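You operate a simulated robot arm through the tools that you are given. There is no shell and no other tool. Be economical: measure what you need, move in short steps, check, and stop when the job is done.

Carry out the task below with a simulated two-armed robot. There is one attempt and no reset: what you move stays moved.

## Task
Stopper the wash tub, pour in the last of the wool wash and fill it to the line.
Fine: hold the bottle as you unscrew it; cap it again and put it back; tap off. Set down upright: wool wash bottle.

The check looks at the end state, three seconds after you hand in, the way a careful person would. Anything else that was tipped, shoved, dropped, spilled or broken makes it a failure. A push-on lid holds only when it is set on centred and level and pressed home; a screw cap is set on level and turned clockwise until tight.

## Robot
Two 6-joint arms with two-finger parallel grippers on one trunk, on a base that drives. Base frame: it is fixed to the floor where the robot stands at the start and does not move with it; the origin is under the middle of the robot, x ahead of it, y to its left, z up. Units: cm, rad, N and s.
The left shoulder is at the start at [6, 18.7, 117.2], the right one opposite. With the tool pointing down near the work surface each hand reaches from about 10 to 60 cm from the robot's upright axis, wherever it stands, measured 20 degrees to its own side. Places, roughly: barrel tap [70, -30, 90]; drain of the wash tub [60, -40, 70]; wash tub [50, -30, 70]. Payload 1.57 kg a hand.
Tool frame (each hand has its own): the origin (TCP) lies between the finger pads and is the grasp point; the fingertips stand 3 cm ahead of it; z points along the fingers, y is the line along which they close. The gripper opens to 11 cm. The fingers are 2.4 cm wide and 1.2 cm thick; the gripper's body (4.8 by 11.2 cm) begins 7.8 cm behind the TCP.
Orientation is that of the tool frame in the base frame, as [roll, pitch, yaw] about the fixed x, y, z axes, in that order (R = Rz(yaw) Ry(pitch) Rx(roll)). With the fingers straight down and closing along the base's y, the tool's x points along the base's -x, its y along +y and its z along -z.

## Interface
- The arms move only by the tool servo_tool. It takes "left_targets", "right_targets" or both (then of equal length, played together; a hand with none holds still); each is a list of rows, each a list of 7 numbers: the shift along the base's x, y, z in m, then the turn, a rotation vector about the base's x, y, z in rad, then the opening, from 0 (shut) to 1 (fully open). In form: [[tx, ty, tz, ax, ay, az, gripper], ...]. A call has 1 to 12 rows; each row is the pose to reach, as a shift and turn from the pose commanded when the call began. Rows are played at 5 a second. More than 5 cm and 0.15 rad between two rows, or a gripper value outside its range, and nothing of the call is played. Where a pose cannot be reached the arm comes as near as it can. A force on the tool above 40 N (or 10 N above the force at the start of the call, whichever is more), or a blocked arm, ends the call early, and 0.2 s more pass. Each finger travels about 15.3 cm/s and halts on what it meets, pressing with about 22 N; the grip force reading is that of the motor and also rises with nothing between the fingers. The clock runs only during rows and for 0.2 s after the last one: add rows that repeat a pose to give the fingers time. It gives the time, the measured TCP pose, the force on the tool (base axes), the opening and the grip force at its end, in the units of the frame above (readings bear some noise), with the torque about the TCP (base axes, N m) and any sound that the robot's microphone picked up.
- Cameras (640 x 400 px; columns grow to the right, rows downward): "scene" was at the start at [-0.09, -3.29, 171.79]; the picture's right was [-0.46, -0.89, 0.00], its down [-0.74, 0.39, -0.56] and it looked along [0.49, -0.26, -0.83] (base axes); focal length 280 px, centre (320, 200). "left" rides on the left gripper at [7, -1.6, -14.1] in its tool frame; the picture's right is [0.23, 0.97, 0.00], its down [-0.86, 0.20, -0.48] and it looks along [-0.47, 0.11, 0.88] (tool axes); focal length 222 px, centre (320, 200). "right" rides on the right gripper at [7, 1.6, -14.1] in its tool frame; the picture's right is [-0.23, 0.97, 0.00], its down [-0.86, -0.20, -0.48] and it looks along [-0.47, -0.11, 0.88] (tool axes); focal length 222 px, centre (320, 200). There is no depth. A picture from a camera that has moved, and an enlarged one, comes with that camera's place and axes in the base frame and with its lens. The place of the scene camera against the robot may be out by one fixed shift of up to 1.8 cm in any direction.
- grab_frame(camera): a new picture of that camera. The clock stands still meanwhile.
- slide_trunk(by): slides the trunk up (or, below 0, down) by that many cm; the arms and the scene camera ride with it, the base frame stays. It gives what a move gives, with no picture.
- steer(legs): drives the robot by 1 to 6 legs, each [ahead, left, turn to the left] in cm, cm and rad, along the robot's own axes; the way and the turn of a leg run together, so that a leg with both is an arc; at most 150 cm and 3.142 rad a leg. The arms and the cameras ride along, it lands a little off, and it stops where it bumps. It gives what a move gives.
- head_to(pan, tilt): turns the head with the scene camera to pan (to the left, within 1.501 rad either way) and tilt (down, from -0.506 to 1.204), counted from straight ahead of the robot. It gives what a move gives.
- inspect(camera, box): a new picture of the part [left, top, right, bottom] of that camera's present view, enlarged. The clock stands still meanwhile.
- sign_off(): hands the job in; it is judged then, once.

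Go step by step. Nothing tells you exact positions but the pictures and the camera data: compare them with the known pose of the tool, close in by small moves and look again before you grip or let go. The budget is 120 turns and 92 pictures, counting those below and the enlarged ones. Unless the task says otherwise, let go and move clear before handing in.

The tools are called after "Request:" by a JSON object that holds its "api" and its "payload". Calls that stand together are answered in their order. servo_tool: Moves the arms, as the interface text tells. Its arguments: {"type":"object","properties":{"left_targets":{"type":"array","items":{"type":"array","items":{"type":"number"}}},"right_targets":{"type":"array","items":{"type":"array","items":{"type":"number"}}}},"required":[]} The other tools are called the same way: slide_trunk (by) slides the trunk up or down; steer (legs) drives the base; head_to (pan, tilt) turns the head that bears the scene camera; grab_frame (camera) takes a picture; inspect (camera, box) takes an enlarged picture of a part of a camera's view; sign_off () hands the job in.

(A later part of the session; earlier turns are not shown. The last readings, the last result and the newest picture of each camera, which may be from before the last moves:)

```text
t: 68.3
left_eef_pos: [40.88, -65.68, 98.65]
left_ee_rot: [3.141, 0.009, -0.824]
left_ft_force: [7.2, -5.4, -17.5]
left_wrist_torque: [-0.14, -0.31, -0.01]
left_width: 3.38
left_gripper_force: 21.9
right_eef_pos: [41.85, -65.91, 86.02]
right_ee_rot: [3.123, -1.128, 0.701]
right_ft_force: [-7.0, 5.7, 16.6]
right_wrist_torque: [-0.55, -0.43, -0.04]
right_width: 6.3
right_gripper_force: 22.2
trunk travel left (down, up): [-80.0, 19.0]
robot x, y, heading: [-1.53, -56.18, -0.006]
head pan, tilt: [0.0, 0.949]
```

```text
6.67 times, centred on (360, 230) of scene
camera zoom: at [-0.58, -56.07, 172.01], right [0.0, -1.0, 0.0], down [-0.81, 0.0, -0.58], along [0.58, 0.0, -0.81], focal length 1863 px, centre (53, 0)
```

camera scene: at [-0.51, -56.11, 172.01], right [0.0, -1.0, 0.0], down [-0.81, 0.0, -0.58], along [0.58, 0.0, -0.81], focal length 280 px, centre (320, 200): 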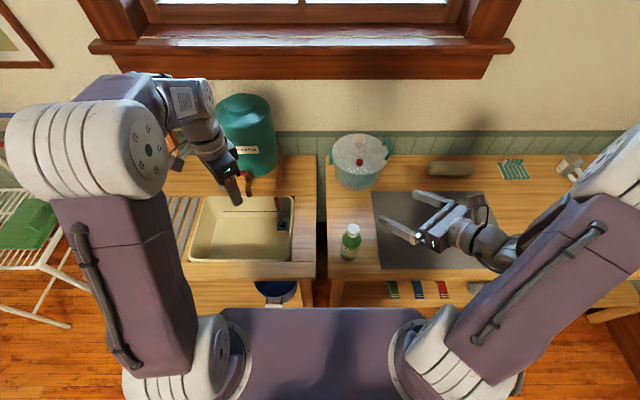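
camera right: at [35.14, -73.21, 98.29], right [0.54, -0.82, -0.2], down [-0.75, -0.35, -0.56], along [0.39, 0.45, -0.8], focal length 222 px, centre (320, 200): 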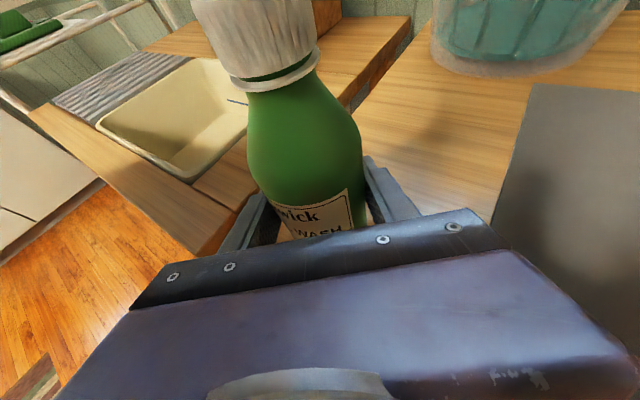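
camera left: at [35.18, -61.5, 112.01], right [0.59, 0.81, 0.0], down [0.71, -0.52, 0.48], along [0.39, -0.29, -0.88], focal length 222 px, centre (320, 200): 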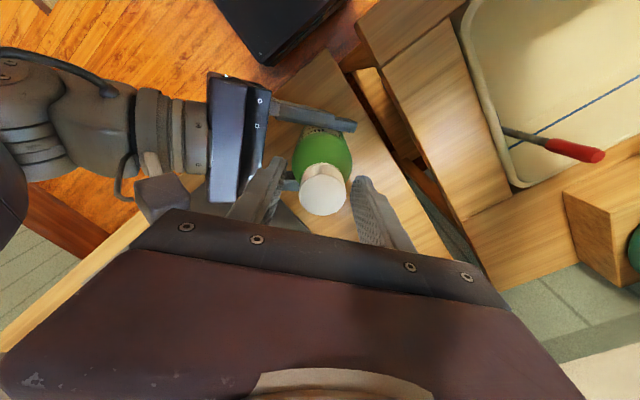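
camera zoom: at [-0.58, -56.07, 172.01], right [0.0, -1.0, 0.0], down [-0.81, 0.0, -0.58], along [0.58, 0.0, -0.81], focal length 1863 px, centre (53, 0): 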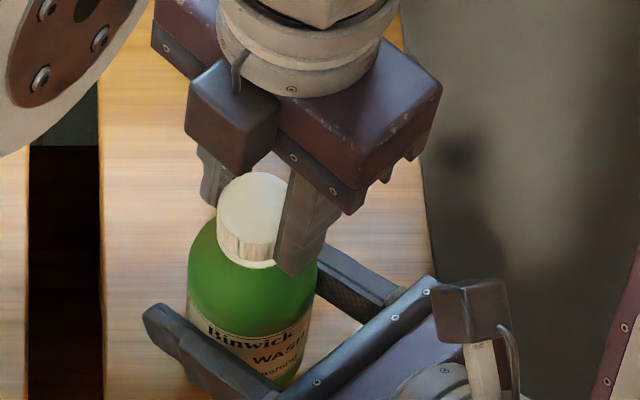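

The cap turned half a turn and is still on its thread. I'll release, wind back and take another stroke.

Request:
{"api": "servo_tool", "payload": {"left_targets": [[0, 0, -0.007, 0, 0, 0, 0.2], [0, 0, -0.007, 0, 0, 0, 0.5], [0, 0, -0.007, 0, 0, 0, 0.5], [0, 0, -0.007, 0, 0, -0.15, 0.5], [0, 0, -0.007, 0, 0, -0.3, 0.5], [0, 0, -0.007, 0, 0, -0.45, 0.5], [0, 0, -0.007, 0, 0, -0.6, 0.5], [0, 0, -0.007, 0, 0, -0.75, 0.5], [0, 0, -0.007, 0, 0, -0.9, 0.5], [0, 0, -0.007, 0, 0, -1.05, 0.5], [0, 0, -0.007, 0, 0, -1.2, 0.5], [0, 0, -0.007, 0, 0, -1.35, 0.5]]}}

Request:
{"api": "servo_tool", "payload": {"left_targets": [[0, 0, 0, 0, 0, -0.15, 0.5], [0, 0, 0, 0, 0, -0.3, 0.5], [0, 0, 0, 0, 0, -0.45, 0.5], [0, 0, 0, 0, 0, -0.6, 0.5], [0, 0, 0, 0, 0, -0.75, 0.5], [0, 0, 0, 0, 0, -0.9, 0.5], [0, 0, 0, 0, 0, -1.05, 0.5], [0, 0, 0, 0, 0, -1.2, 0.5], [0, 0, 0, 0, 0, -1.35, 0.5], [0, 0, 0, 0, 0, -1.5, 0.5], [0, 0, 0, 0, 0, -1.65, 0.5], [0, 0, 0, 0, 0, -1.8, 0.5]]}}

Request:
{"api": "grab_frame", "payload": {"camera": "left"}}

```text
t: 71.0
left_eef_pos: [40.81, -65.83, 98.18]
left_ee_rot: [-3.14, 0.002, -2.176]
left_ft_force: [-0.2, -0.5, -0.6]
left_wrist_torque: [0.01, 0.04, 0.01]
left_width: 5.5
left_gripper_force: 0.1
right_eef_pos: [41.67, -65.78, 85.88]
right_ee_rot: [3.13, -1.124, 0.694]
right_ft_force: [-0.8, -0.1, -1.0]
right_wrist_torque: [0.02, -0.02, 0.0]
right_width: 6.08
right_gripper_force: 22.3
trunk travel left (down, up): [-80.0, 19.0]
robot x, y, heading: [-1.55, -55.78, -0.007]
head pan, tilt: [0.0, 0.949]
```

```text
t: 73.5
left_eef_pos: [41.07, -65.74, 98.14]
left_ee_rot: [-3.139, 0.001, 2.307]
left_ft_force: [-0.6, 0.4, 0.0]
left_wrist_torque: [0.0, 0.0, -0.01]
left_width: 5.46
left_gripper_force: 0.1
right_eef_pos: [41.78, -65.82, 85.89]
right_ee_rot: [3.131, -1.123, 0.693]
right_ft_force: [0.3, 0.0, -1.2]
right_wrist_torque: [0.0, 0.0, -0.04]
right_width: 6.06
right_gripper_force: 22.3
trunk travel left (down, up): [-80.0, 19.0]
robot x, y, heading: [-1.39, -55.83, -0.003]
head pan, tilt: [0.0, 0.949]
```

```text
26 pictures are left
camera left: at [35.15, -61.66, 112.28], right [0.57, 0.82, 0.0], down [0.72, -0.5, 0.48], along [0.39, -0.27, -0.88], focal length 222 px, centre (320, 200)
```

left: 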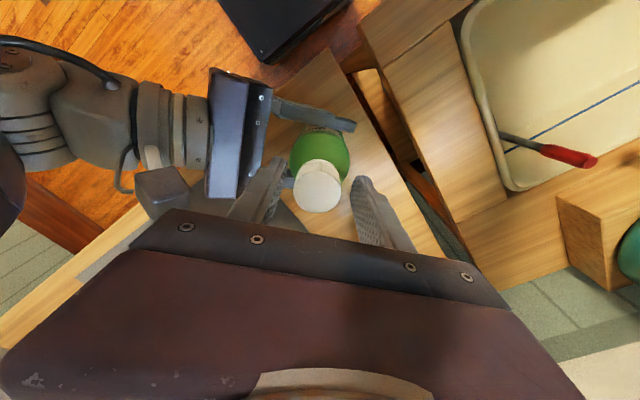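

Request:
{"api": "servo_tool", "payload": {"left_targets": [[-0.004, -0.001, 0, 0, 0, 0, 0.35], [-0.004, -0.001, 0, 0, 0, 0, 0.2], [-0.004, -0.001, 0, 0, 0, 0, 0.2], [-0.004, -0.001, 0, 0, 0, 0.15, 0.2], [-0.004, -0.001, 0, 0, 0, 0.3, 0.2], [-0.004, -0.001, 0, 0, 0, 0.45, 0.2], [-0.004, -0.001, 0.001, 0, 0, 0.6, 0.2], [-0.004, -0.001, 0.001, 0, 0, 0.75, 0.2], [-0.004, -0.001, 0.001, 0, 0, 0.9, 0.2], [-0.004, -0.001, 0.001, 0, 0, 1.05, 0.2], [-0.004, -0.001, 0.002, 0, 0, 1.2, 0.2], [-0.004, -0.001, 0.002, 0, 0, 1.35, 0.2]]}}

Request:
{"api": "servo_tool", "payload": {"left_targets": [[0, 0, 0, 0, 0, 0.15, 0.2], [0, 0, 0, 0, 0, 0.3, 0.2], [0, 0, 0.0, 0, 0, 0.45, 0.2], [0, 0, 0.001, 0, 0, 0.6, 0.2], [0, 0, 0.001, 0, 0, 0.75, 0.2], [0, 0, 0.001, 0, 0, 0.9, 0.2], [0, 0, 0.001, 0, 0, 1.05, 0.2], [0, 0, 0.001, 0, 0, 1.2, 0.2], [0, 0, 0.002, 0, 0, 1.35, 0.2], [0, 0, 0.002, 0, 0, 1.5, 0.2], [0, 0, 0.002, 0, 0, 1.65, 0.2], [0, 0, 0.002, 0, 0, 1.8, 0.2]]}}

Request:
{"api": "servo_tool", "payload": {"left_targets": [[0, 0, 0.003, 0, 0, 0, 0.2], [0, 0, 0.007, 0, 0, 0, 0.2]]}}

```text
t: 76.2
left_eef_pos: [40.51, -65.95, 98.27]
left_ee_rot: [-3.139, 0.001, -2.623]
left_ft_force: [1.6, -15.3, -0.3]
left_wrist_torque: [-0.83, 0.1, -0.09]
left_width: 3.36
left_gripper_force: 22.1
right_eef_pos: [41.69, -65.78, 85.82]
right_ee_rot: [3.133, -1.124, 0.694]
right_ft_force: [-1.2, 15.2, -1.8]
right_wrist_torque: [-0.97, -0.32, -0.07]
right_width: 6.15
right_gripper_force: 22.0
trunk travel left (down, up): [-80.0, 19.0]
robot x, y, heading: [-1.5, -56.18, -0.003]
head pan, tilt: [0.0, 0.949]
```

```text
t: 78.8
left_eef_pos: [40.56, -65.81, 98.47]
left_ee_rot: [-3.139, 0.0, -0.822]
left_ft_force: [11.9, -2.8, 2.3]
left_wrist_torque: [-0.09, -0.32, -0.09]
left_width: 3.37
left_gripper_force: 21.1
right_eef_pos: [41.69, -65.75, 85.82]
right_ee_rot: [3.131, -1.121, 0.693]
right_ft_force: [-12.1, 2.6, -3.0]
right_wrist_torque: [-0.31, -1.11, 0.07]
right_width: 6.33
right_gripper_force: 21.5
trunk travel left (down, up): [-80.0, 19.0]
robot x, y, heading: [-1.21, -56.17, -0.004]
head pan, tilt: [0.0, 0.949]
```

```text
t: 79.3
left_eef_pos: [40.47, -65.77, 98.98]
left_ee_rot: [-3.139, 0.003, -0.824]
left_ft_force: [5.5, -2.3, -2.3]
left_wrist_torque: [-0.06, -0.13, 0.01]
left_width: 3.4
left_gripper_force: 21.7
right_eef_pos: [41.83, -65.82, 85.76]
right_ee_rot: [3.13, -1.124, 0.692]
right_ft_force: [-5.8, 1.5, 1.9]
right_wrist_torque: [-0.23, -0.62, -0.03]
right_width: 6.35
right_gripper_force: 22.1
trunk travel left (down, up): [-80.0, 19.0]
robot x, y, heading: [-1.32, -56.26, -0.003]
head pan, tilt: [0.0, 0.949]
```

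The pull force is small now, so the cap seems free. I'll lift it gently.

Request:
{"api": "servo_tool", "payload": {"left_targets": [[0, 0, 0.005, 0, 0, 0, 0.2], [0, 0, 0.01, 0, 0, 0, 0.2], [0, 0, 0.02, 0, 0, 0, 0.2], [0, 0, 0.04, 0, 0, 0, 0.2]]}}

Request:
{"api": "inspect", "payload": {"camera": "scene", "box": [310, 180, 410, 260]}}

```text
t: 80.3
left_eef_pos: [40.5, -65.9, 103.21]
left_ee_rot: [-3.14, 0.003, -0.825]
left_ft_force: [-0.1, -0.7, -0.3]
left_wrist_torque: [0.0, -0.03, 0.01]
left_width: 3.39
left_gripper_force: 22.4
right_eef_pos: [41.67, -65.83, 85.82]
right_ee_rot: [3.128, -1.125, 0.693]
right_ft_force: [0.2, -0.8, -0.2]
right_wrist_torque: [-0.05, 0.06, 0.01]
right_width: 6.03
right_gripper_force: 21.5
trunk travel left (down, up): [-80.0, 19.0]
robot x, y, heading: [-1.74, -55.92, -0.006]
head pan, tilt: [0.0, 0.949]
```

```text
5.00 times, centred on (360, 220) of scene
camera zoom: at [-0.61, -56.05, 172.01], right [0.0, -1.0, 0.0], down [-0.81, 0.0, -0.58], along [0.58, 0.0, -0.81], focal length 1397 px, centre (120, 100)
```

zoom: 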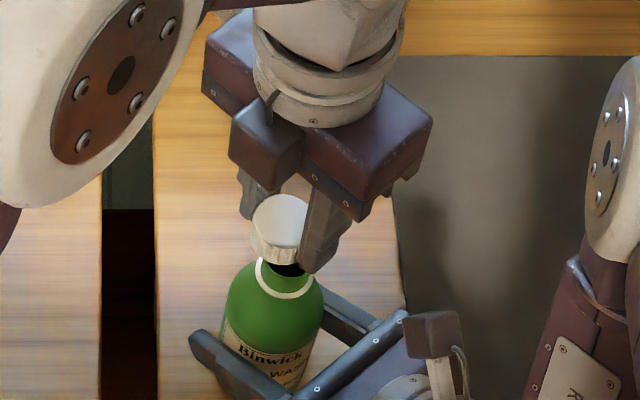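

The cap is off and in the left hand. I'll park the left hand high to the left, lift the bottle and drive to the tub.

Request:
{"api": "servo_tool", "payload": {"left_targets": [[0, 0, 0.04, 0, 0, 0, 0.2], [0, 0, 0.08, 0, 0, 0, 0.2], [0, 0, 0.12, 0, 0, 0, 0.2], [0, 0.045, 0.14, 0, 0, 0, 0.2], [0, 0.09, 0.15, 0, 0, 0, 0.2], [0, 0.135, 0.15, 0, 0, 0, 0.2], [0, 0.18, 0.15, 0, 0, 0, 0.2], [0, 0.225, 0.15, 0, 0, 0, 0.2], [0, 0.27, 0.15, 0, 0, 0, 0.2], [0, 0.315, 0.15, 0, 0, 0, 0.2]], "right_targets": [[0, 0, 0, 0, 0, 0, 0.4], [0, 0, 0, 0, 0, 0, 0.4], [0, 0, 0, 0, 0, 0, 0.4], [0, 0, 0, 0, 0, 0, 0.4], [0, 0, 0, 0, 0, 0, 0.4], [0, 0, 0.01, 0, 0, 0, 0.4], [0, 0, 0.03, 0, 0, 0, 0.4], [0, 0, 0.06, 0, 0, 0, 0.4], [0, 0, 0.09, 0, 0, 0, 0.4], [0, 0, 0.12, 0, 0, 0, 0.4]]}}

Request:
{"api": "steer", "payload": {"legs": [[0, 26, 0]]}}

Request:
{"api": "servo_tool", "payload": {"right_targets": [[0.03, -0.01, 0, 0, 0, 0, 0.4], [0.06, -0.02, 0, 0, 0, 0, 0.4], [0.09, -0.03, 0, 0, 0, 0, 0.4], [0.12, -0.04, 0, 0, 0, 0, 0.4]]}}

Request:
{"api": "grab_frame", "payload": {"camera": "scene"}}

```text
t: 82.5
left_eef_pos: [40.57, -34.22, 118.12]
left_ee_rot: [-3.14, 0.0, -0.825]
left_ft_force: [-0.4, -0.2, 0.0]
left_wrist_torque: [-0.05, -0.02, -0.01]
left_width: 3.36
left_gripper_force: 22.2
right_eef_pos: [41.6, -65.62, 97.87]
right_ee_rot: [3.129, -1.122, 0.697]
right_ft_force: [-0.3, 0.0, -0.9]
right_wrist_torque: [0.0, 0.0, -0.06]
right_width: 6.03
right_gripper_force: 21.7
trunk travel left (down, up): [-80.0, 19.0]
robot x, y, heading: [-1.48, -55.79, -0.002]
head pan, tilt: [0.0, 0.949]
```

```text
t: 84.4
left_eef_pos: [40.67, -8.33, 118.06]
left_ee_rot: [-3.14, 0.001, -0.822]
left_ft_force: [-0.3, -0.5, 0.1]
left_wrist_torque: [0.02, 0.0, -0.01]
left_width: 3.33
left_gripper_force: 22.0
right_eef_pos: [41.62, -39.63, 97.81]
right_ee_rot: [3.133, -1.125, 0.693]
right_ft_force: [-0.1, -0.7, -1.7]
right_wrist_torque: [-0.03, -0.01, -0.01]
right_width: 6.06
right_gripper_force: 21.9
trunk travel left (down, up): [-80.0, 19.0]
robot x, y, heading: [-1.61, -29.88, -0.002]
head pan, tilt: [0.0, 0.949]
```

```text
t: 85.4
left_eef_pos: [40.73, -8.26, 118.1]
left_ee_rot: [-3.139, 0.002, -0.822]
left_ft_force: [-0.5, 0.3, 0.6]
left_wrist_torque: [0.03, 0.0, 0.0]
left_width: 3.36
left_gripper_force: 22.0
right_eef_pos: [53.92, -43.53, 97.77]
right_ee_rot: [3.134, -1.122, 0.691]
right_ft_force: [0.7, -0.8, -1.0]
right_wrist_torque: [0.02, -0.01, -0.02]
right_width: 6.04
right_gripper_force: 21.3
trunk travel left (down, up): [-80.0, 19.0]
robot x, y, heading: [-1.77, -29.85, -0.004]
head pan, tilt: [0.0, 0.949]
```

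```text
24 pictures are left
camera scene: at [-0.37, -29.99, 172.01], right [0.0, -1.0, 0.0], down [-0.81, 0.0, -0.58], along [0.58, 0.0, -0.81], focal length 280 px, centre (320, 200)
```

scene: 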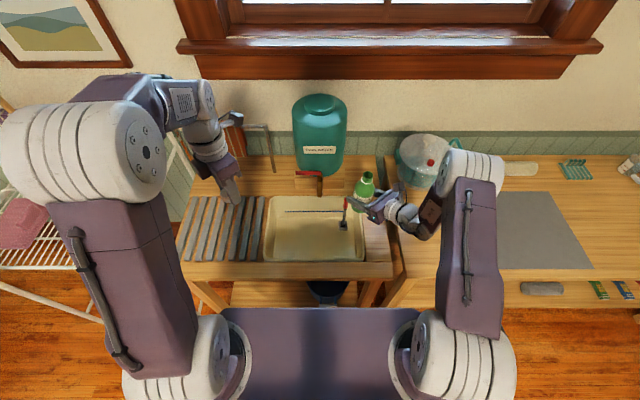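

Request:
{"api": "servo_tool", "payload": {"right_targets": [[0, 0, -0.01, -0.108, -0.09, 0, 0.4], [0, 0, -0.02, -0.216, -0.18, 0, 0.4], [0, 0, -0.03, -0.323, -0.269, 0, 0.4], [0, 0, -0.04, -0.431, -0.358, 0, 0.4], [0, 0, -0.05, -0.539, -0.448, 0, 0.4], [0, 0, -0.06, -0.647, -0.538, 0, 0.4], [0, 0, -0.06, -0.755, -0.627, 0, 0.4], [0, 0, -0.06, -0.862, -0.717, 0, 0.4]]}}

Request:
{"api": "inspect", "payload": {"camera": "scene", "box": [240, 150, 420, 280]}}

```text
t: 87.2
left_eef_pos: [40.55, -8.31, 118.08]
left_ee_rot: [-3.14, 0.003, -0.822]
left_ft_force: [0.5, 0.2, 0.7]
left_wrist_torque: [0.03, 0.0, 0.02]
left_width: 3.37
left_gripper_force: 21.7
right_eef_pos: [53.66, -43.49, 91.72]
right_ee_rot: [1.767, -0.399, 1.776]
right_ft_force: [-0.4, 0.5, -1.5]
right_wrist_torque: [0.01, -0.01, 0.01]
right_width: 6.08
right_gripper_force: 22.2
trunk travel left (down, up): [-80.0, 19.0]
robot x, y, heading: [-1.63, -29.81, -0.002]
head pan, tilt: [0.0, 0.949]
```

```text
3.08 times, centred on (330, 215) of scene
camera zoom: at [-0.46, -29.87, 172.01], right [0.0, -1.0, 0.0], down [-0.81, 0.0, -0.58], along [0.58, 0.0, -0.81], focal length 860 px, centre (289, 154)
```

zoom: 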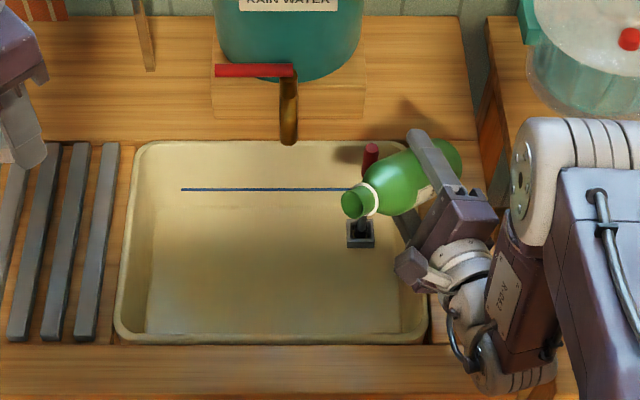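

The tilt works and the mouth is over the tub. I'll tip further to empty the bottle.

Request:
{"api": "servo_tool", "payload": {"right_targets": [[0, 0.005, 0.005, -0.108, -0.09, 0, 0.4], [0, 0.01, 0.01, -0.216, -0.18, 0, 0.4], [0, 0.015, 0.015, -0.323, -0.269, 0, 0.4], [0, 0.02, 0.02, -0.431, -0.358, 0, 0.4], [0, 0.02, 0.02, -0.539, -0.448, 0, 0.4], [0, 0.02, 0.02, -0.647, -0.538, 0, 0.4], [0, 0.02, 0.02, -0.755, -0.627, 0, 0.4], [0, 0.02, 0.02, -0.755, -0.627, 0, 0.4], [0, 0.02, 0.02, -0.755, -0.627, 0, 0.4], [0, 0.02, 0.02, -0.755, -0.627, 0, 0.4], [0, 0.02, 0.02, -0.755, -0.627, 0, 0.4], [0, 0.02, 0.02, -0.755, -0.627, 0, 0.4]]}}

Request:
{"api": "inspect", "payload": {"camera": "scene", "box": [240, 150, 420, 280]}}

```text
t: 89.8
left_eef_pos: [40.62, -8.26, 118.12]
left_ee_rot: [-3.14, 0.002, -0.821]
left_ft_force: [-0.4, -0.5, 0.7]
left_wrist_torque: [-0.05, 0.0, -0.01]
left_width: 3.34
left_gripper_force: 22.0
right_eef_pos: [53.6, -41.59, 93.74]
right_ee_rot: [1.312, 0.476, 1.756]
right_ft_force: [-0.3, 0.1, -0.9]
right_wrist_torque: [0.0, -0.03, 0.02]
right_width: 6.02
right_gripper_force: 22.2
right hand out of reach, approached as far as the arm can: row 2, 3, 4, 5
trunk travel left (down, up): [-80.0, 19.0]
robot x, y, heading: [-1.13, -29.99, -0.001]
head pan, tilt: [0.0, 0.949]
```

```text
3.08 times, centred on (330, 215) of scene
camera zoom: at [-0.48, -29.87, 172.01], right [0.0, -1.0, 0.0], down [-0.81, 0.0, -0.58], along [0.58, 0.0, -0.81], focal length 860 px, centre (289, 154)
```

zoom: 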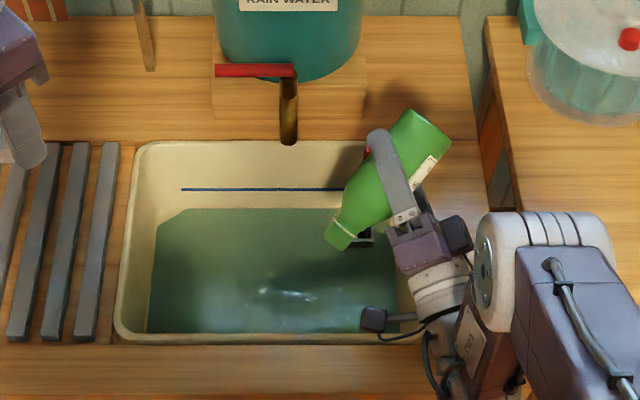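

The wash has poured in and pools in the tub. I'll hold a few more seconds with a little extra tilt to drain the last of it.

Request:
{"api": "servo_tool", "payload": {"right_targets": [[0, 0, 0.0, -0.1, -0.08, 0, 0.4], [0, 0, 0.0, -0.2, -0.16, 0, 0.4], [0, 0, 0, -0.3, -0.24, 0, 0.4], [0, 0, 0, -0.3, -0.24, 0, 0.4], [0, 0, 0, -0.3, -0.24, 0, 0.4], [0, 0, 0, -0.3, -0.24, 0, 0.4], [0, 0, 0, -0.3, -0.24, 0, 0.4], [0, 0, 0, -0.3, -0.24, 0, 0.4], [0, 0, 0, -0.3, -0.24, 0, 0.4], [0, 0, 0, -0.3, -0.24, 0, 0.4], [0, 0, 0, -0.3, -0.24, 0, 0.4], [0, 0, 0, -0.3, -0.24, 0, 0.4]]}}

Request:
{"api": "inspect", "payload": {"camera": "scene", "box": [240, 150, 420, 280]}}

```text
t: 92.4
left_eef_pos: [40.69, -8.31, 118.16]
left_ee_rot: [-3.141, 0.002, -0.823]
left_ft_force: [0.1, -0.4, 0.4]
left_wrist_torque: [0.01, 0.04, 0.0]
left_width: 3.36
left_gripper_force: 21.7
right_eef_pos: [53.85, -41.46, 93.88]
right_ee_rot: [1.055, 0.804, 1.603]
right_ft_force: [-0.5, -0.3, 0.2]
right_wrist_torque: [-0.03, -0.03, 0.0]
right_width: 6.04
right_gripper_force: 21.3
trunk travel left (down, up): [-80.0, 19.0]
robot x, y, heading: [-1.56, -30.27, -0.002]
head pan, tilt: [0.0, 0.949]
```

```text
3.08 times, centred on (330, 215) of scene
camera zoom: at [-0.48, -29.87, 172.01], right [0.0, -1.0, 0.0], down [-0.81, 0.0, -0.58], along [0.58, 0.0, -0.81], focal length 860 px, centre (289, 154)
```

zoom: 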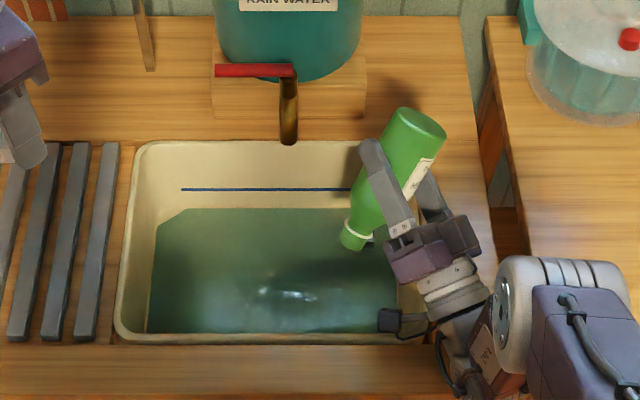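

The tub level is steady, so the bottle is empty. I'll bring it back upright by the inverse rotation.

Request:
{"api": "servo_tool", "payload": {"right_targets": [[0, 0, 0, 0.112, 0.0925, -0.001, 0.4], [0, 0, 0.0, 0.223, 0.185, -0.001, 0.4], [0, 0, 0, 0.335, 0.278, -0.002, 0.4], [0, 0, 0, 0.447, 0.37, -0.003, 0.4], [0, 0, 0, 0.558, 0.463, -0.004, 0.4], [0, -0.005, 0, 0.67, 0.555, -0.004, 0.4], [0, -0.01, 0, 0.782, 0.648, -0.005, 0.4], [0, -0.015, 0, 0.893, 0.74, -0.006, 0.4], [0, -0.02, 0, 1.005, 0.833, -0.006, 0.4], [0, -0.02, 0.01, 1.117, 0.925, -0.007, 0.4], [0, -0.02, 0.02, 1.228, 1.018, -0.008, 0.4], [0, -0.02, 0.03, 1.34, 1.11, -0.009, 0.4]]}}

Request:
{"api": "servo_tool", "payload": {"right_targets": [[0, 0, 0, 0.112, 0.0925, -0.001, 0.4], [0, 0, 0.0, 0.223, 0.185, -0.001, 0.4], [0, 0, 0, 0.335, 0.278, -0.002, 0.4], [0, 0, 0, 0.447, 0.37, -0.003, 0.4], [0, 0, 0, 0.558, 0.463, -0.004, 0.4], [0, 0, 0, 0.577, 0.478, -0.004, 0.4]]}}

```text
t: 95.0
left_eef_pos: [40.49, -8.28, 118.11]
left_ee_rot: [-3.14, 0.002, -0.821]
left_ft_force: [-0.1, 0.4, -0.7]
left_wrist_torque: [0.02, -0.02, 0.0]
left_width: 3.36
left_gripper_force: 21.2
right_eef_pos: [53.64, -43.67, 96.81]
right_ee_rot: [2.004, -0.722, 1.645]
right_ft_force: [-0.5, -0.3, -0.4]
right_wrist_torque: [-0.01, -0.05, 0.0]
right_width: 6.02
right_gripper_force: 21.6
right hand out of reach, approached as far as the arm can: row 4, 5, 6, 7
trunk travel left (down, up): [-80.0, 19.0]
robot x, y, heading: [-1.04, -29.85, -0.003]
head pan, tilt: [0.0, 0.949]
```

```text
t: 96.4
left_eef_pos: [40.71, -8.17, 118.13]
left_ee_rot: [-3.139, 0.002, -0.822]
left_ft_force: [0.3, -0.6, 0.1]
left_wrist_torque: [0.0, 0.01, -0.01]
left_width: 3.34
left_gripper_force: 22.1
right_eef_pos: [53.7, -43.43, 96.74]
right_ee_rot: [3.14, -1.119, 0.686]
right_ft_force: [0.3, -0.6, 0.7]
right_wrist_torque: [-0.03, -0.02, -0.03]
right_width: 6.04
right_gripper_force: 21.9
trunk travel left (down, up): [-80.0, 19.0]
robot x, y, heading: [-1.47, -29.86, -0.005]
head pan, tilt: [0.0, 0.949]
```

Request:
{"api": "servo_tool", "payload": {"right_targets": [[-0.03, 0.01, 0, 0, 0, 0, 0.4], [-0.06, 0.02, 0, 0, 0, 0, 0.4], [-0.09, 0.03, 0, 0, 0, 0, 0.4], [-0.12, 0.04, 0, 0, 0, 0, 0.4]]}}

Request:
{"api": "steer", "payload": {"legs": [[0, -26.2, 0]]}}

```text
t: 97.4
left_eef_pos: [40.6, -8.22, 118.11]
left_ee_rot: [-3.139, 0.001, -0.822]
left_ft_force: [0.1, 0.7, 1.6]
left_wrist_torque: [-0.02, 0.0, 0.0]
left_width: 3.36
left_gripper_force: 22.0
right_eef_pos: [41.67, -39.6, 96.71]
right_ee_rot: [3.134, -1.12, 0.692]
right_ft_force: [0.3, 0.1, -0.3]
right_wrist_torque: [0.0, -0.03, -0.04]
right_width: 6.02
right_gripper_force: 21.7
trunk travel left (down, up): [-80.0, 19.0]
robot x, y, heading: [-1.43, -29.93, -0.005]
head pan, tilt: [0.0, 0.949]
```

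```text
t: 99.3
left_eef_pos: [40.49, -34.54, 118.08]
left_ee_rot: [-3.139, 0.001, -0.826]
left_ft_force: [-1.0, -0.4, 0.0]
left_wrist_torque: [0.01, -0.01, -0.03]
left_width: 3.39
left_gripper_force: 21.9
right_eef_pos: [41.58, -66.03, 96.73]
right_ee_rot: [3.135, -1.118, 0.686]
right_ft_force: [-0.5, -0.6, -0.4]
right_wrist_torque: [0.0, -0.01, 0.0]
right_width: 6.03
right_gripper_force: 22.1
trunk travel left (down, up): [-80.0, 19.0]
robot x, y, heading: [-1.69, -56.24, -0.008]
head pan, tilt: [0.0, 0.949]
```

Request:
{"api": "servo_tool", "payload": {"right_targets": [[0.001, 0.002, -0.04, 0, 0, 0, 0.4], [0.001, 0.002, -0.08, 0, 0, 0, 0.4], [0.001, 0.002, -0.1, 0, 0, 0, 0.4], [0.001, 0.002, -0.1085, 0, 0, 0, 0.4]]}}

Request:
{"api": "servo_tool", "payload": {"left_targets": [[0, -0.045, 0, 0, 0, 0, 0.2], [0, -0.09, 0, 0, 0, 0, 0.2], [0, -0.135, 0, 0, 0, 0, 0.2], [0, -0.18, 0, 0, 0, 0, 0.2], [0, -0.225, 0, 0, 0, 0, 0.2], [0, -0.27, 0, 0, 0, 0, 0.2], [0, -0.3135, 0, 0, 0, 0, 0.2], [0, -0.3135, -0.04, 0, 0, 0, 0.2], [0, -0.3135, -0.08, 0, 0, 0, 0.2], [0, -0.3135, -0.12, 0, 0, 0, 0.2], [0, -0.3135, -0.15, 0, 0, 0, 0.2]]}}

Request:
{"api": "inspect", "payload": {"camera": "scene", "box": [330, 190, 390, 250]}}

Request:
{"api": "inspect", "payload": {"camera": "right", "box": [180, 0, 420, 150]}}

```text
t: 100.3
left_eef_pos: [40.57, -34.7, 118.2]
left_ee_rot: [-3.139, 0.001, -0.826]
left_ft_force: [0.5, 0.2, -0.2]
left_wrist_torque: [0.0, 0.0, -0.01]
left_width: 3.35
left_gripper_force: 22.4
right_eef_pos: [41.6, -66.09, 85.84]
right_ee_rot: [3.132, -1.124, 0.691]
right_ft_force: [0.6, -2.2, 6.2]
right_wrist_torque: [-0.22, 0.04, 0.05]
right_width: 6.02
right_gripper_force: 21.4
trunk travel left (down, up): [-80.0, 19.0]
robot x, y, heading: [-1.26, -55.61, -0.007]
head pan, tilt: [0.0, 0.949]
```

```text
t: 102.7
left_eef_pos: [40.51, -65.93, 102.99]
left_ee_rot: [-3.14, 0.0, -0.827]
left_ft_force: [-0.3, 0.7, 0.0]
left_wrist_torque: [-0.02, 0.01, 0.01]
left_width: 3.36
left_gripper_force: 21.7
right_eef_pos: [41.48, -65.97, 85.74]
right_ee_rot: [3.136, -1.12, 0.686]
right_ft_force: [2.9, 0.3, 12.8]
right_wrist_torque: [-0.2, 0.13, 0.01]
right_width: 6.02
right_gripper_force: 21.9
trunk travel left (down, up): [-80.0, 19.0]
robot x, y, heading: [-1.15, -56.33, -0.006]
head pan, tilt: [0.0, 0.949]
```

```text
6.67 times, centred on (360, 220) of scene
camera zoom: at [-0.69, -56.19, 172.02], right [-0.01, -1.0, 0.0], down [-0.81, 0.0, -0.58], along [0.58, 0.0, -0.81], focal length 1863 px, centre (53, 67)
```

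zoom: 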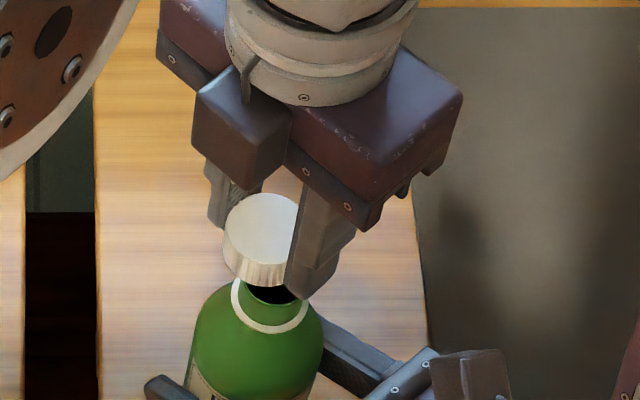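

```text
2.67 times, centred on (300, 75) of right
camera zoom: at [34.97, -73.4, 98.29], right [0.54, -0.82, -0.2], down [-0.75, -0.35, -0.56], along [0.39, 0.45, -0.8], focal length 592 px, centre (373, 533)
```

zoom: 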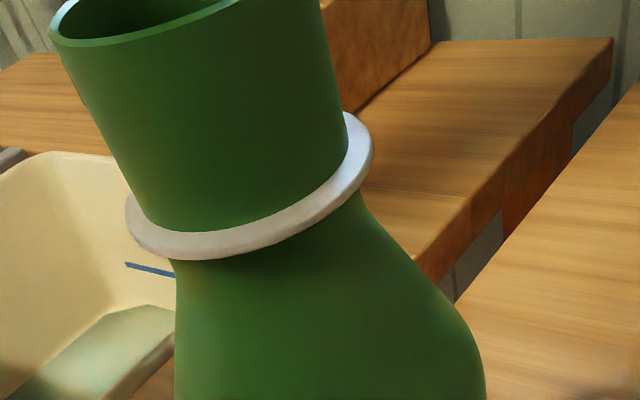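

Compared with the neck, the cap sits about 1 cm too far in +y. I'll shift it and lower it close before checking again.

Request:
{"api": "servo_tool", "payload": {"left_targets": [[0, -0.006, 0, 0, 0, 0, 0.2], [0, -0.011, 0, 0, 0, 0, 0.2], [0, -0.011, -0.014, 0, 0, 0, 0.2]], "right_targets": [[0, 0, 0.001, 0, 0, 0, 0.4], [0, 0, 0.001, 0, 0, 0, 0.4], [0, 0, 0.001, 0, 0, 0, 0.4]]}}

Request:
{"api": "inspect", "payload": {"camera": "scene", "box": [335, 205, 385, 245]}}

Request:
{"api": "grab_frame", "payload": {"camera": "right"}}

```text
t: 103.5
left_eef_pos: [40.54, -67.07, 101.65]
left_ee_rot: [-3.14, 0.002, -0.826]
left_ft_force: [-1.2, -0.3, 0.0]
left_wrist_torque: [0.02, 0.0, 0.0]
left_width: 3.36
left_gripper_force: 22.3
right_eef_pos: [41.58, -65.96, 85.96]
right_ee_rot: [-3.141, -1.119, 0.684]
right_ft_force: [-0.6, -0.9, 0.4]
right_wrist_torque: [-0.09, 0.08, 0.01]
right_width: 6.02
right_gripper_force: 21.7
trunk travel left (down, up): [-80.0, 19.0]
robot x, y, heading: [-1.16, -56.55, -0.001]
head pan, tilt: [0.0, 0.949]
```

```text
10.00 times, centred on (360, 225) of scene
camera zoom: at [-0.61, -56.26, 172.0], right [-0.01, -1.0, 0.0], down [-0.81, 0.0, -0.58], along [0.58, 0.0, -0.81], focal length 2795 px, centre (-80, -50)
```

zoom: 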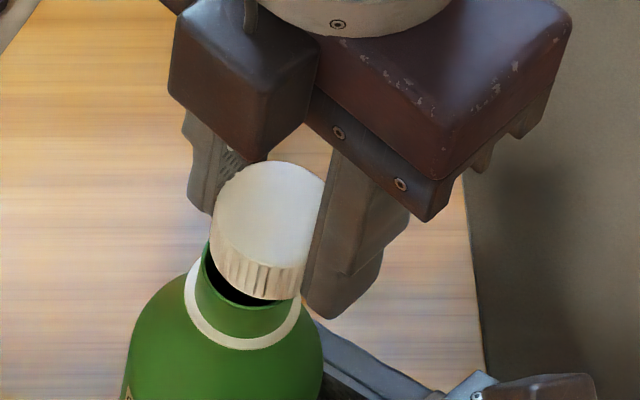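

```text
17 pictures are left
camera right: at [35.0, -73.38, 98.31], right [0.54, -0.82, -0.2], down [-0.75, -0.35, -0.56], along [0.39, 0.45, -0.8], focal length 222 px, centre (320, 200)
```

right: 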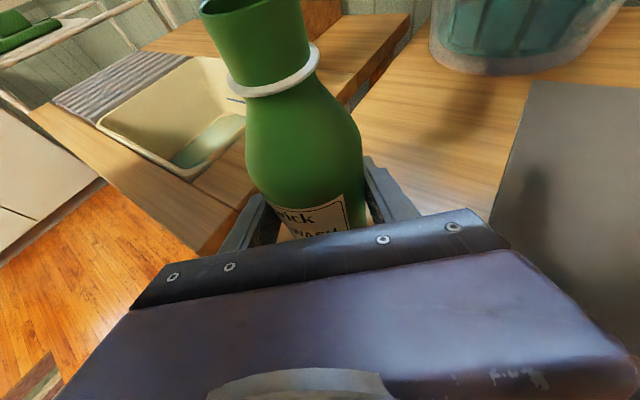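

Request:
{"api": "servo_tool", "payload": {"left_targets": [[0, 0.0015, -0.008, 0, 0, 0, 0.2], [0, 0.0015, -0.016, 0, 0, 0, 0.2], [0, 0.0015, -0.022, 0, 0, 0, 0.2], [0, 0.0015, -0.027, 0, 0, 0, 0.2]]}}

Request:
{"api": "inspect", "payload": {"camera": "scene", "box": [335, 205, 385, 245]}}

```text
t: 104.4
left_eef_pos: [40.73, -66.87, 99.84]
left_ee_rot: [-3.135, -0.007, -0.826]
left_ft_force: [-1.8, 1.8, 9.1]
left_wrist_torque: [0.24, -0.05, 0.07]
left_width: 3.36
left_gripper_force: 21.9
right_eef_pos: [41.49, -66.16, 85.88]
right_ee_rot: [3.136, -1.119, 0.685]
right_ft_force: [-0.3, 1.7, 4.0]
right_wrist_torque: [0.08, 0.41, -0.16]
right_width: 6.02
right_gripper_force: 22.6
trunk travel left (down, up): [-80.0, 19.0]
robot x, y, heading: [-1.49, -56.24, -0.001]
head pan, tilt: [0.0, 0.949]
stopped in row 4 (left hand): the force on the tool passed its limit at 46 N (the readings are from after the stop); the commanded pose is now the measured one
```

```text
10.00 times, centred on (360, 225) of scene
camera zoom: at [-0.79, -56.13, 172.03], right [0.0, -1.0, 0.0], down [-0.81, 0.0, -0.58], along [0.58, 0.0, -0.81], focal length 2795 px, centre (-80, -50)
```

zoom: 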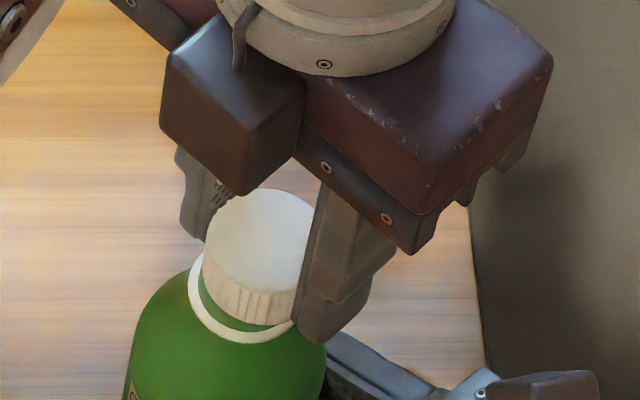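

The cap's edge is landing on the neck rim, and the torque says it needs to go a little +y. I'll do a light pressing search.

Request:
{"api": "servo_tool", "payload": {"left_targets": [[0, 0.0, 0.001, 0, 0, 0, 0.2], [0.001, 0.002, 0.001, 0, 0, 0, 0.2], [0.001, 0.002, -0.002, 0, 0, 0, 0.2], [0.001, 0.003, -0.003, 0, 0, 0, 0.2], [0.001, 0.004, -0.004, 0, 0, 0, 0.2]]}}

```text
t: 105.6
left_eef_pos: [41.04, -66.64, 99.77]
left_ee_rot: [-3.137, -0.015, -0.828]
left_ft_force: [-1.6, 3.7, 10.8]
left_wrist_torque: [0.26, -0.12, 0.04]
left_width: 3.37
left_gripper_force: 21.8
right_eef_pos: [41.62, -66.04, 85.83]
right_ee_rot: [3.128, -1.119, 0.686]
right_ft_force: [0.6, 1.7, 6.0]
right_wrist_torque: [0.29, 0.55, -0.17]
right_width: 6.08
right_gripper_force: 22.4
trunk travel left (down, up): [-80.0, 19.0]
robot x, y, heading: [-1.62, -56.25, -0.006]
head pan, tilt: [0.0, 0.949]
stopped in row 5 (left hand): the force on the tool passed its limit at 42 N (the readings are from after the stop); the commanded pose is now the measured one
```

Request:
{"api": "inspect", "payload": {"camera": "right", "box": [170, 0, 350, 110]}}

Request:
{"api": "inspect", "payload": {"camera": "scene", "box": [335, 205, 385, 245]}}

```text
3.56 times, centred on (260, 55) of right
camera zoom: at [35.02, -73.35, 98.37], right [0.53, -0.82, -0.2], down [-0.75, -0.35, -0.56], along [0.39, 0.45, -0.8], focal length 790 px, centre (533, 716)
```

zoom: 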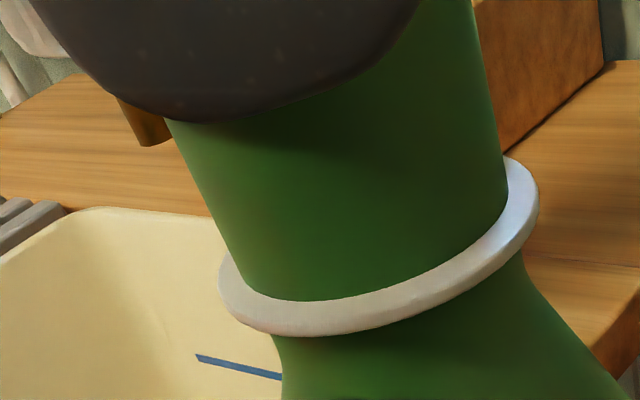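

```text
10.00 times, centred on (360, 225) of scene
camera zoom: at [-0.85, -56.08, 172.0], right [0.0, -1.0, 0.0], down [-0.81, 0.0, -0.58], along [0.58, 0.0, -0.81], focal length 2795 px, centre (-80, -50)
```

zoom: 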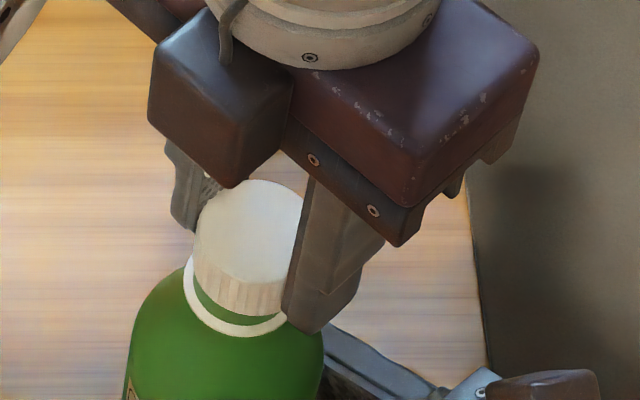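

By the view the cap is centred within 2 mm, so I'll try turning it clockwise with light pressure to catch the thread.

Request:
{"api": "servo_tool", "payload": {"left_targets": [[0, -0.0012, 0, 0, 0, -0.14, 0.2], [0, -0.0012, 0, 0, 0, -0.28, 0.2], [0, -0.0012, 0, 0, 0, -0.42, 0.2], [0, -0.0012, 0, 0, 0, -0.56, 0.2], [0, -0.0012, -0.001, 0, 0, -0.7, 0.2], [0, -0.0012, -0.001, 0, 0, -0.84, 0.2], [0, -0.0012, -0.001, 0, 0, -0.98, 0.2], [0, -0.0012, -0.001, 0, 0, -1.12, 0.2], [0, -0.0012, -0.002, 0, 0, -1.26, 0.2], [0, -0.0012, -0.002, 0, 0, -1.4, 0.2], [0, -0.0012, -0.002, 0, 0, -1.54, 0.2], [0, -0.0012, -0.002, 0, 0, -1.68, 0.2]]}}

Request:
{"api": "inspect", "payload": {"camera": "scene", "box": [335, 205, 385, 245]}}

```text
t: 108.2
left_eef_pos: [40.93, -66.93, 99.39]
left_ee_rot: [-3.134, -0.011, -2.508]
left_ft_force: [-4.8, 0.4, 3.7]
left_wrist_torque: [0.1, 0.13, 0.07]
left_width: 3.37
left_gripper_force: 21.8
right_eef_pos: [41.58, -66.01, 85.87]
right_ee_rot: [3.128, -1.118, 0.689]
right_ft_force: [2.7, 0.0, 5.6]
right_wrist_torque: [-0.16, 0.51, -0.05]
right_width: 6.03
right_gripper_force: 22.1
trunk travel left (down, up): [-80.0, 19.0]
robot x, y, heading: [-1.49, -56.34, -0.005]
head pan, tilt: [0.0, 0.949]
```

```text
10.00 times, centred on (360, 225) of scene
camera zoom: at [-0.76, -56.17, 172.01], right [0.0, -1.0, 0.0], down [-0.81, 0.0, -0.58], along [0.58, 0.0, -0.81], focal length 2795 px, centre (-80, -50)
```

zoom: 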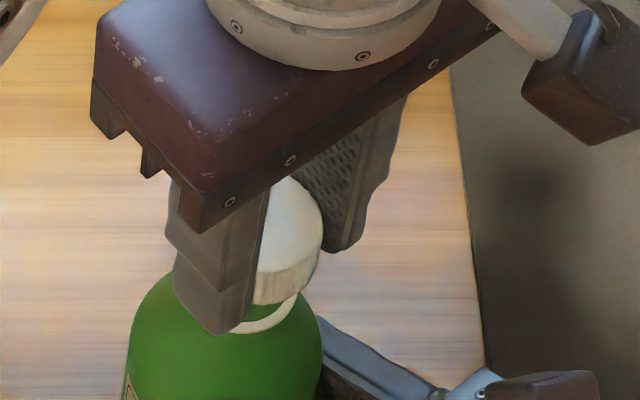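

Comparing the two views shows the cap sits 0.39 cm off along the finger width in my grip. The neck is therefore at about (40.78, -66.45). I'll shift the hand so the cap itself is centred, then press lightly.

Request:
{"api": "servo_tool", "payload": {"left_targets": [[0, 0, 0.004, 0, 0, 0, 0.2], [-0.0046, 0.0025, 0.004, 0, 0, 0, 0.2], [-0.0046, 0.0025, 0.0, 0, 0, 0, 0.2], [-0.0046, 0.0025, -0.003, 0, 0, 0, 0.2], [-0.0046, 0.0025, -0.005, 0, 0, 0, 0.2], [-0.0046, 0.0025, -0.007, 0, 0, 0, 0.2]]}}

```text
t: 109.6
left_eef_pos: [40.68, -66.54, 98.82]
left_ee_rot: [-3.132, -0.011, -2.506]
left_ft_force: [-1.2, -2.8, 19.0]
left_wrist_torque: [-0.04, -0.22, -0.01]
left_width: 3.37
left_gripper_force: 22.1
right_eef_pos: [41.59, -66.18, 85.67]
right_ee_rot: [3.131, -1.116, 0.685]
right_ft_force: [3.6, 4.2, -5.5]
right_wrist_torque: [-0.21, -0.01, -0.07]
right_width: 6.03
right_gripper_force: 22.3
trunk travel left (down, up): [-80.0, 19.0]
robot x, y, heading: [-1.25, -56.4, -0.003]
head pan, tilt: [0.0, 0.949]
```

It dropped about 0.7 cm onto the neck. Now I'll turn it clockwise along the offset circle.

Request:
{"api": "servo_tool", "payload": {"left_targets": [[-0.0003, 0.0005, 0, 0, 0, -0.15, 0.2], [-0.0005, 0.0011, 0, 0, 0, -0.3, 0.2], [-0.0007, 0.0016, 0, 0, 0, -0.45, 0.2], [-0.0007, 0.0022, -0.0005, 0, 0, -0.6, 0.2], [-0.0007, 0.0028, -0.0005, 0, 0, -0.75, 0.2], [-0.0006, 0.0033, -0.0005, 0, 0, -0.9, 0.2], [-0.0004, 0.0039, -0.001, 0, 0, -1.05, 0.2], [-0.0001, 0.0044, -0.001, 0, 0, -1.2, 0.2], [0.0002, 0.0048, -0.001, 0, 0, -1.35, 0.2], [0.0006, 0.0053, -0.001, 0, 0, -1.5, 0.2]]}}

Request:
{"api": "servo_tool", "payload": {"left_targets": [[0, 0, 0.003, 0, 0, 0, 0.2], [0, 0, 0.006, 0, 0, 0, 0.2]]}}

Request:
{"api": "inspect", "payload": {"camera": "scene", "box": [335, 205, 385, 245]}}

```text
t: 111.8
left_eef_pos: [40.59, -66.13, 98.65]
left_ee_rot: [-3.138, -0.01, 2.273]
left_ft_force: [2.0, 12.9, 8.5]
left_wrist_torque: [0.37, -0.22, 0.23]
left_width: 3.42
left_gripper_force: 21.7
right_eef_pos: [41.7, -66.19, 85.8]
right_ee_rot: [3.128, -1.12, 0.687]
right_ft_force: [-1.1, -18.3, 7.9]
right_wrist_torque: [0.47, -0.06, -0.08]
right_width: 6.07
right_gripper_force: 21.4
trunk travel left (down, up): [-80.0, 19.0]
robot x, y, heading: [-1.04, -56.21, -0.0]
head pan, tilt: [0.0, 0.949]
```

```text
t: 112.4
left_eef_pos: [40.63, -65.92, 99.27]
left_ee_rot: [-3.137, -0.01, 2.277]
left_ft_force: [0.1, 0.4, -0.2]
left_wrist_torque: [0.01, 0.03, -0.03]
left_width: 3.39
left_gripper_force: 22.5
right_eef_pos: [41.59, -65.96, 85.76]
right_ee_rot: [3.134, -1.116, 0.686]
right_ft_force: [-1.6, 1.5, 5.6]
right_wrist_torque: [-0.04, 0.23, -0.06]
right_width: 6.04
right_gripper_force: 21.9
trunk travel left (down, up): [-80.0, 19.0]
robot x, y, heading: [-1.45, -55.88, -0.006]
head pan, tilt: [0.0, 0.949]
```

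```text
10.00 times, centred on (360, 225) of scene
camera zoom: at [-0.71, -56.14, 172.0], right [0.0, -1.0, 0.0], down [-0.81, 0.0, -0.58], along [0.58, 0.0, -0.81], focal length 2795 px, centre (-80, -50)
```

zoom: 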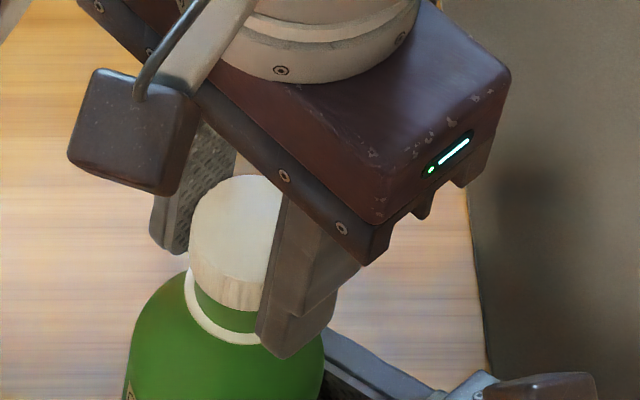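

The thread hasn't engaged, and the cap has probably slid in the grip. I'll set it centred on the neck, let go so it settles, then rewind and regrip it centred.

Request:
{"api": "servo_tool", "payload": {"left_targets": [[-0.001, -0.0023, 0, 0, 0, 0, 0.2], [-0.001, -0.0023, -0.003, 0, 0, 0, 0.2], [-0.001, -0.0023, -0.006, 0, 0, 0, 0.2]]}}

Request:
{"api": "inspect", "payload": {"camera": "scene", "box": [335, 205, 385, 245]}}

```text
t: 113.2
left_eef_pos: [40.63, -66.27, 98.67]
left_ee_rot: [-3.137, -0.009, 2.276]
left_ft_force: [6.3, 5.1, 7.5]
left_wrist_torque: [0.12, -0.24, 0.02]
left_width: 3.4
left_gripper_force: 22.4
right_eef_pos: [41.58, -66.01, 85.87]
right_ee_rot: [3.133, -1.116, 0.684]
right_ft_force: [-6.1, -4.1, 1.7]
right_wrist_torque: [0.33, -0.24, -0.02]
right_width: 6.03
right_gripper_force: 22.6
trunk travel left (down, up): [-80.0, 19.0]
robot x, y, heading: [-1.36, -56.51, -0.009]
head pan, tilt: [0.0, 0.949]
```

```text
10.00 times, centred on (360, 225) of scene
camera zoom: at [-0.7, -56.16, 172.02], right [0.0, -1.0, 0.0], down [-0.81, 0.0, -0.58], along [0.58, 0.0, -0.81], focal length 2795 px, centre (-80, -50)
```

zoom: 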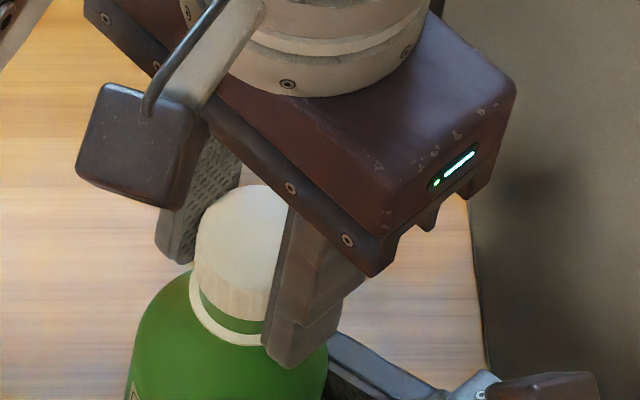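

Request:
{"api": "servo_tool", "payload": {"left_targets": [[0, 0, 0, 0, 0, 0, 0.35], [0.002, -0.002, 0, 0, 0, 0, 0.5], [0.002, -0.002, 0, 0, 0, 0.0, 0.5], [0.002, -0.002, 0, 0, 0, 0.15, 0.5], [0.002, -0.002, 0, 0, 0, 0.3, 0.5], [0.002, -0.002, 0, 0, 0, 0.45, 0.5], [0.002, -0.002, 0, 0, 0, 0.6, 0.5], [0.002, -0.002, 0, 0, 0, 0.75, 0.5], [0.002, -0.002, 0, 0, 0, 0.9, 0.5], [0.002, -0.002, 0, 0, 0, 1.05, 0.5], [0.002, -0.002, 0, 0, 0, 1.2, 0.5], [0.002, -0.002, 0, 0, 0, 1.35, 0.5]]}}

Request:
{"api": "servo_tool", "payload": {"left_targets": [[0, 0, 0, 0, 0, 0.15, 0.5], [0, 0, 0, 0, 0, 0.3, 0.5], [0, 0, 0, 0, 0, 0.45, 0.5], [0, 0, 0, 0, 0, 0.6, 0.5], [0, 0, 0, 0, 0, 0.75, 0.5], [0, 0, 0, 0, 0, 0.9, 0.5], [0, 0, 0, 0, 0, 1.05, 0.5], [0, 0, 0, 0, 0, 1.2, 0.5], [0, 0, 0, 0, 0, 1.35, 0.5], [0, 0, 0, 0, 0, 1.5, 0.5], [0, 0, 0, 0, 0, 1.65, 0.5], [0, 0, 0, 0, 0, 1.8, 0.5]]}}

Request:
{"api": "grab_frame", "payload": {"camera": "left"}}

```text
t: 115.8
left_eef_pos: [40.73, -66.32, 98.75]
left_ee_rot: [-3.137, -0.009, -2.652]
left_ft_force: [-0.3, 0.2, 0.2]
left_wrist_torque: [0.02, 0.0, 0.0]
left_width: 5.51
left_gripper_force: 0.0
right_eef_pos: [41.62, -66.08, 85.84]
right_ee_rot: [3.132, -1.115, 0.687]
right_ft_force: [0.8, -0.3, 4.3]
right_wrist_torque: [-0.09, 0.02, 0.02]
right_width: 6.02
right_gripper_force: 22.3
trunk travel left (down, up): [-80.0, 19.0]
robot x, y, heading: [-1.66, -56.13, -0.002]
head pan, tilt: [0.0, 0.949]
```

```text
t: 118.4
left_eef_pos: [40.8, -66.52, 98.58]
left_ee_rot: [-3.138, -0.009, -0.853]
left_ft_force: [0.3, 0.7, 0.4]
left_wrist_torque: [0.03, -0.01, 0.01]
left_width: 5.5
left_gripper_force: 0.0
right_eef_pos: [41.67, -66.01, 85.8]
right_ee_rot: [3.133, -1.116, 0.682]
right_ft_force: [0.5, 0.1, 3.7]
right_wrist_torque: [-0.09, 0.12, 0.01]
right_width: 6.0
right_gripper_force: 21.7
trunk travel left (down, up): [-80.0, 19.0]
robot x, y, heading: [-1.51, -56.16, -0.003]
head pan, tilt: [0.0, 0.949]
```

```text
10 pictures are left
camera left: at [46.51, -70.57, 112.99], right [-0.58, -0.81, 0.0], down [-0.72, 0.52, 0.47], along [-0.38, 0.28, -0.88], focal length 222 px, centre (320, 200)
```

left: 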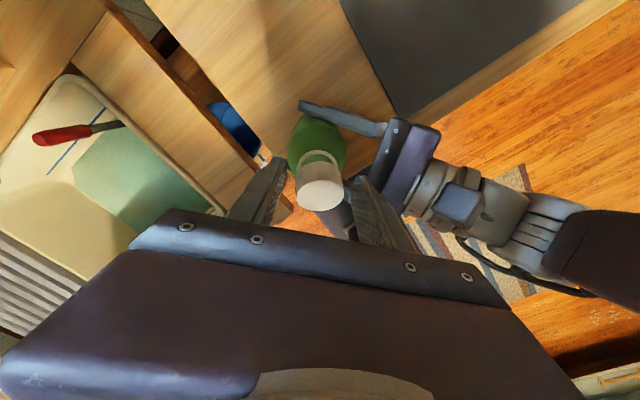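

The cap is centred between the fingers now. I'll grip it, press lightly and turn it clockwise.

Request:
{"api": "servo_tool", "payload": {"left_targets": [[0, 0, 0, 0, 0, 0, 0.35], [0, 0, 0, 0, 0, 0, 0.2], [0, 0, 0, 0, 0, 0, 0.2], [0, 0, -0.002, 0, 0, -0.15, 0.2], [0, 0, -0.003, 0, 0, -0.3, 0.2], [0, 0, -0.003, 0, 0, -0.45, 0.2], [0, 0, -0.003, 0, 0, -0.6, 0.2], [0, 0, -0.004, 0, 0, -0.75, 0.2], [0, 0, -0.004, 0, 0, -0.9, 0.2], [0, 0, -0.004, 0, 0, -1.05, 0.2], [0, 0, -0.004, 0, 0, -1.2, 0.2], [0, 0, -0.005, 0, 0, -1.35, 0.2]]}}

Request:
{"api": "servo_tool", "payload": {"left_targets": [[0, 0, 0, 0, 0, -0.15, 0.2], [0, 0, 0, 0, 0, -0.3, 0.2], [0, 0, 0, 0, 0, -0.45, 0.2], [0, 0, -0.001, 0, 0, -0.6, 0.2], [0, 0, -0.001, 0, 0, -0.75, 0.2], [0, 0, -0.001, 0, 0, -0.9, 0.2], [0, 0, -0.001, 0, 0, -1.05, 0.2], [0, 0, -0.001, 0, 0, -1.2, 0.2], [0, 0, -0.002, 0, 0, -1.35, 0.2], [0, 0, -0.002, 0, 0, -1.5, 0.2], [0, 0, -0.002, 0, 0, -1.65, 0.2], [0, 0, -0.002, 0, 0, -1.75, 0.2]]}}

Request:
{"api": "servo_tool", "payload": {"left_targets": [[0, 0, 0.003, 0, 0, 0, 0.2], [0, 0, 0.006, 0, 0, 0, 0.2]]}}

```text
t: 121.0
left_eef_pos: [40.73, -66.39, 98.25]
left_ee_rot: [-3.133, -0.012, -2.212]
left_ft_force: [6.8, 4.9, 11.2]
left_wrist_torque: [0.17, -0.18, 0.06]
left_width: 3.35
left_gripper_force: 21.8
right_eef_pos: [41.61, -66.03, 85.77]
right_ee_rot: [3.132, -1.116, 0.687]
right_ft_force: [-5.7, -8.6, 1.1]
right_wrist_torque: [0.09, -0.44, 0.03]
right_width: 6.05
right_gripper_force: 22.6
trunk travel left (down, up): [-80.0, 19.0]
robot x, y, heading: [-1.44, -56.07, -0.008]
head pan, tilt: [0.0, 0.949]
```

```text
t: 123.6
left_eef_pos: [40.88, -66.43, 98.0]
left_ee_rot: [-3.137, -0.01, 2.323]
left_ft_force: [4.9, -7.0, 5.8]
left_wrist_torque: [-0.23, -0.2, 0.01]
left_width: 3.36
left_gripper_force: 21.6
right_eef_pos: [41.58, -66.08, 85.71]
right_ee_rot: [3.132, -1.114, 0.685]
right_ft_force: [-6.3, 7.5, -2.9]
right_wrist_torque: [-0.57, -0.34, -0.1]
right_width: 6.08
right_gripper_force: 22.2
trunk travel left (down, up): [-80.0, 19.0]
robot x, y, heading: [-1.27, -56.44, -0.004]
head pan, tilt: [0.0, 0.949]
```

```text
t: 124.2
left_eef_pos: [40.84, -66.42, 98.47]
left_ee_rot: [-3.137, -0.013, 2.326]
left_ft_force: [1.9, -0.7, -1.3]
left_wrist_torque: [0.02, -0.03, -0.03]
left_width: 3.36
left_gripper_force: 22.1
right_eef_pos: [41.71, -66.18, 85.63]
right_ee_rot: [3.132, -1.115, 0.682]
right_ft_force: [-2.4, 1.8, 1.1]
right_wrist_torque: [-0.12, -0.24, -0.03]
right_width: 6.13
right_gripper_force: 22.1
trunk travel left (down, up): [-80.0, 19.0]
robot x, y, heading: [-1.63, -56.29, -0.006]
head pan, tilt: [0.0, 0.949]
```

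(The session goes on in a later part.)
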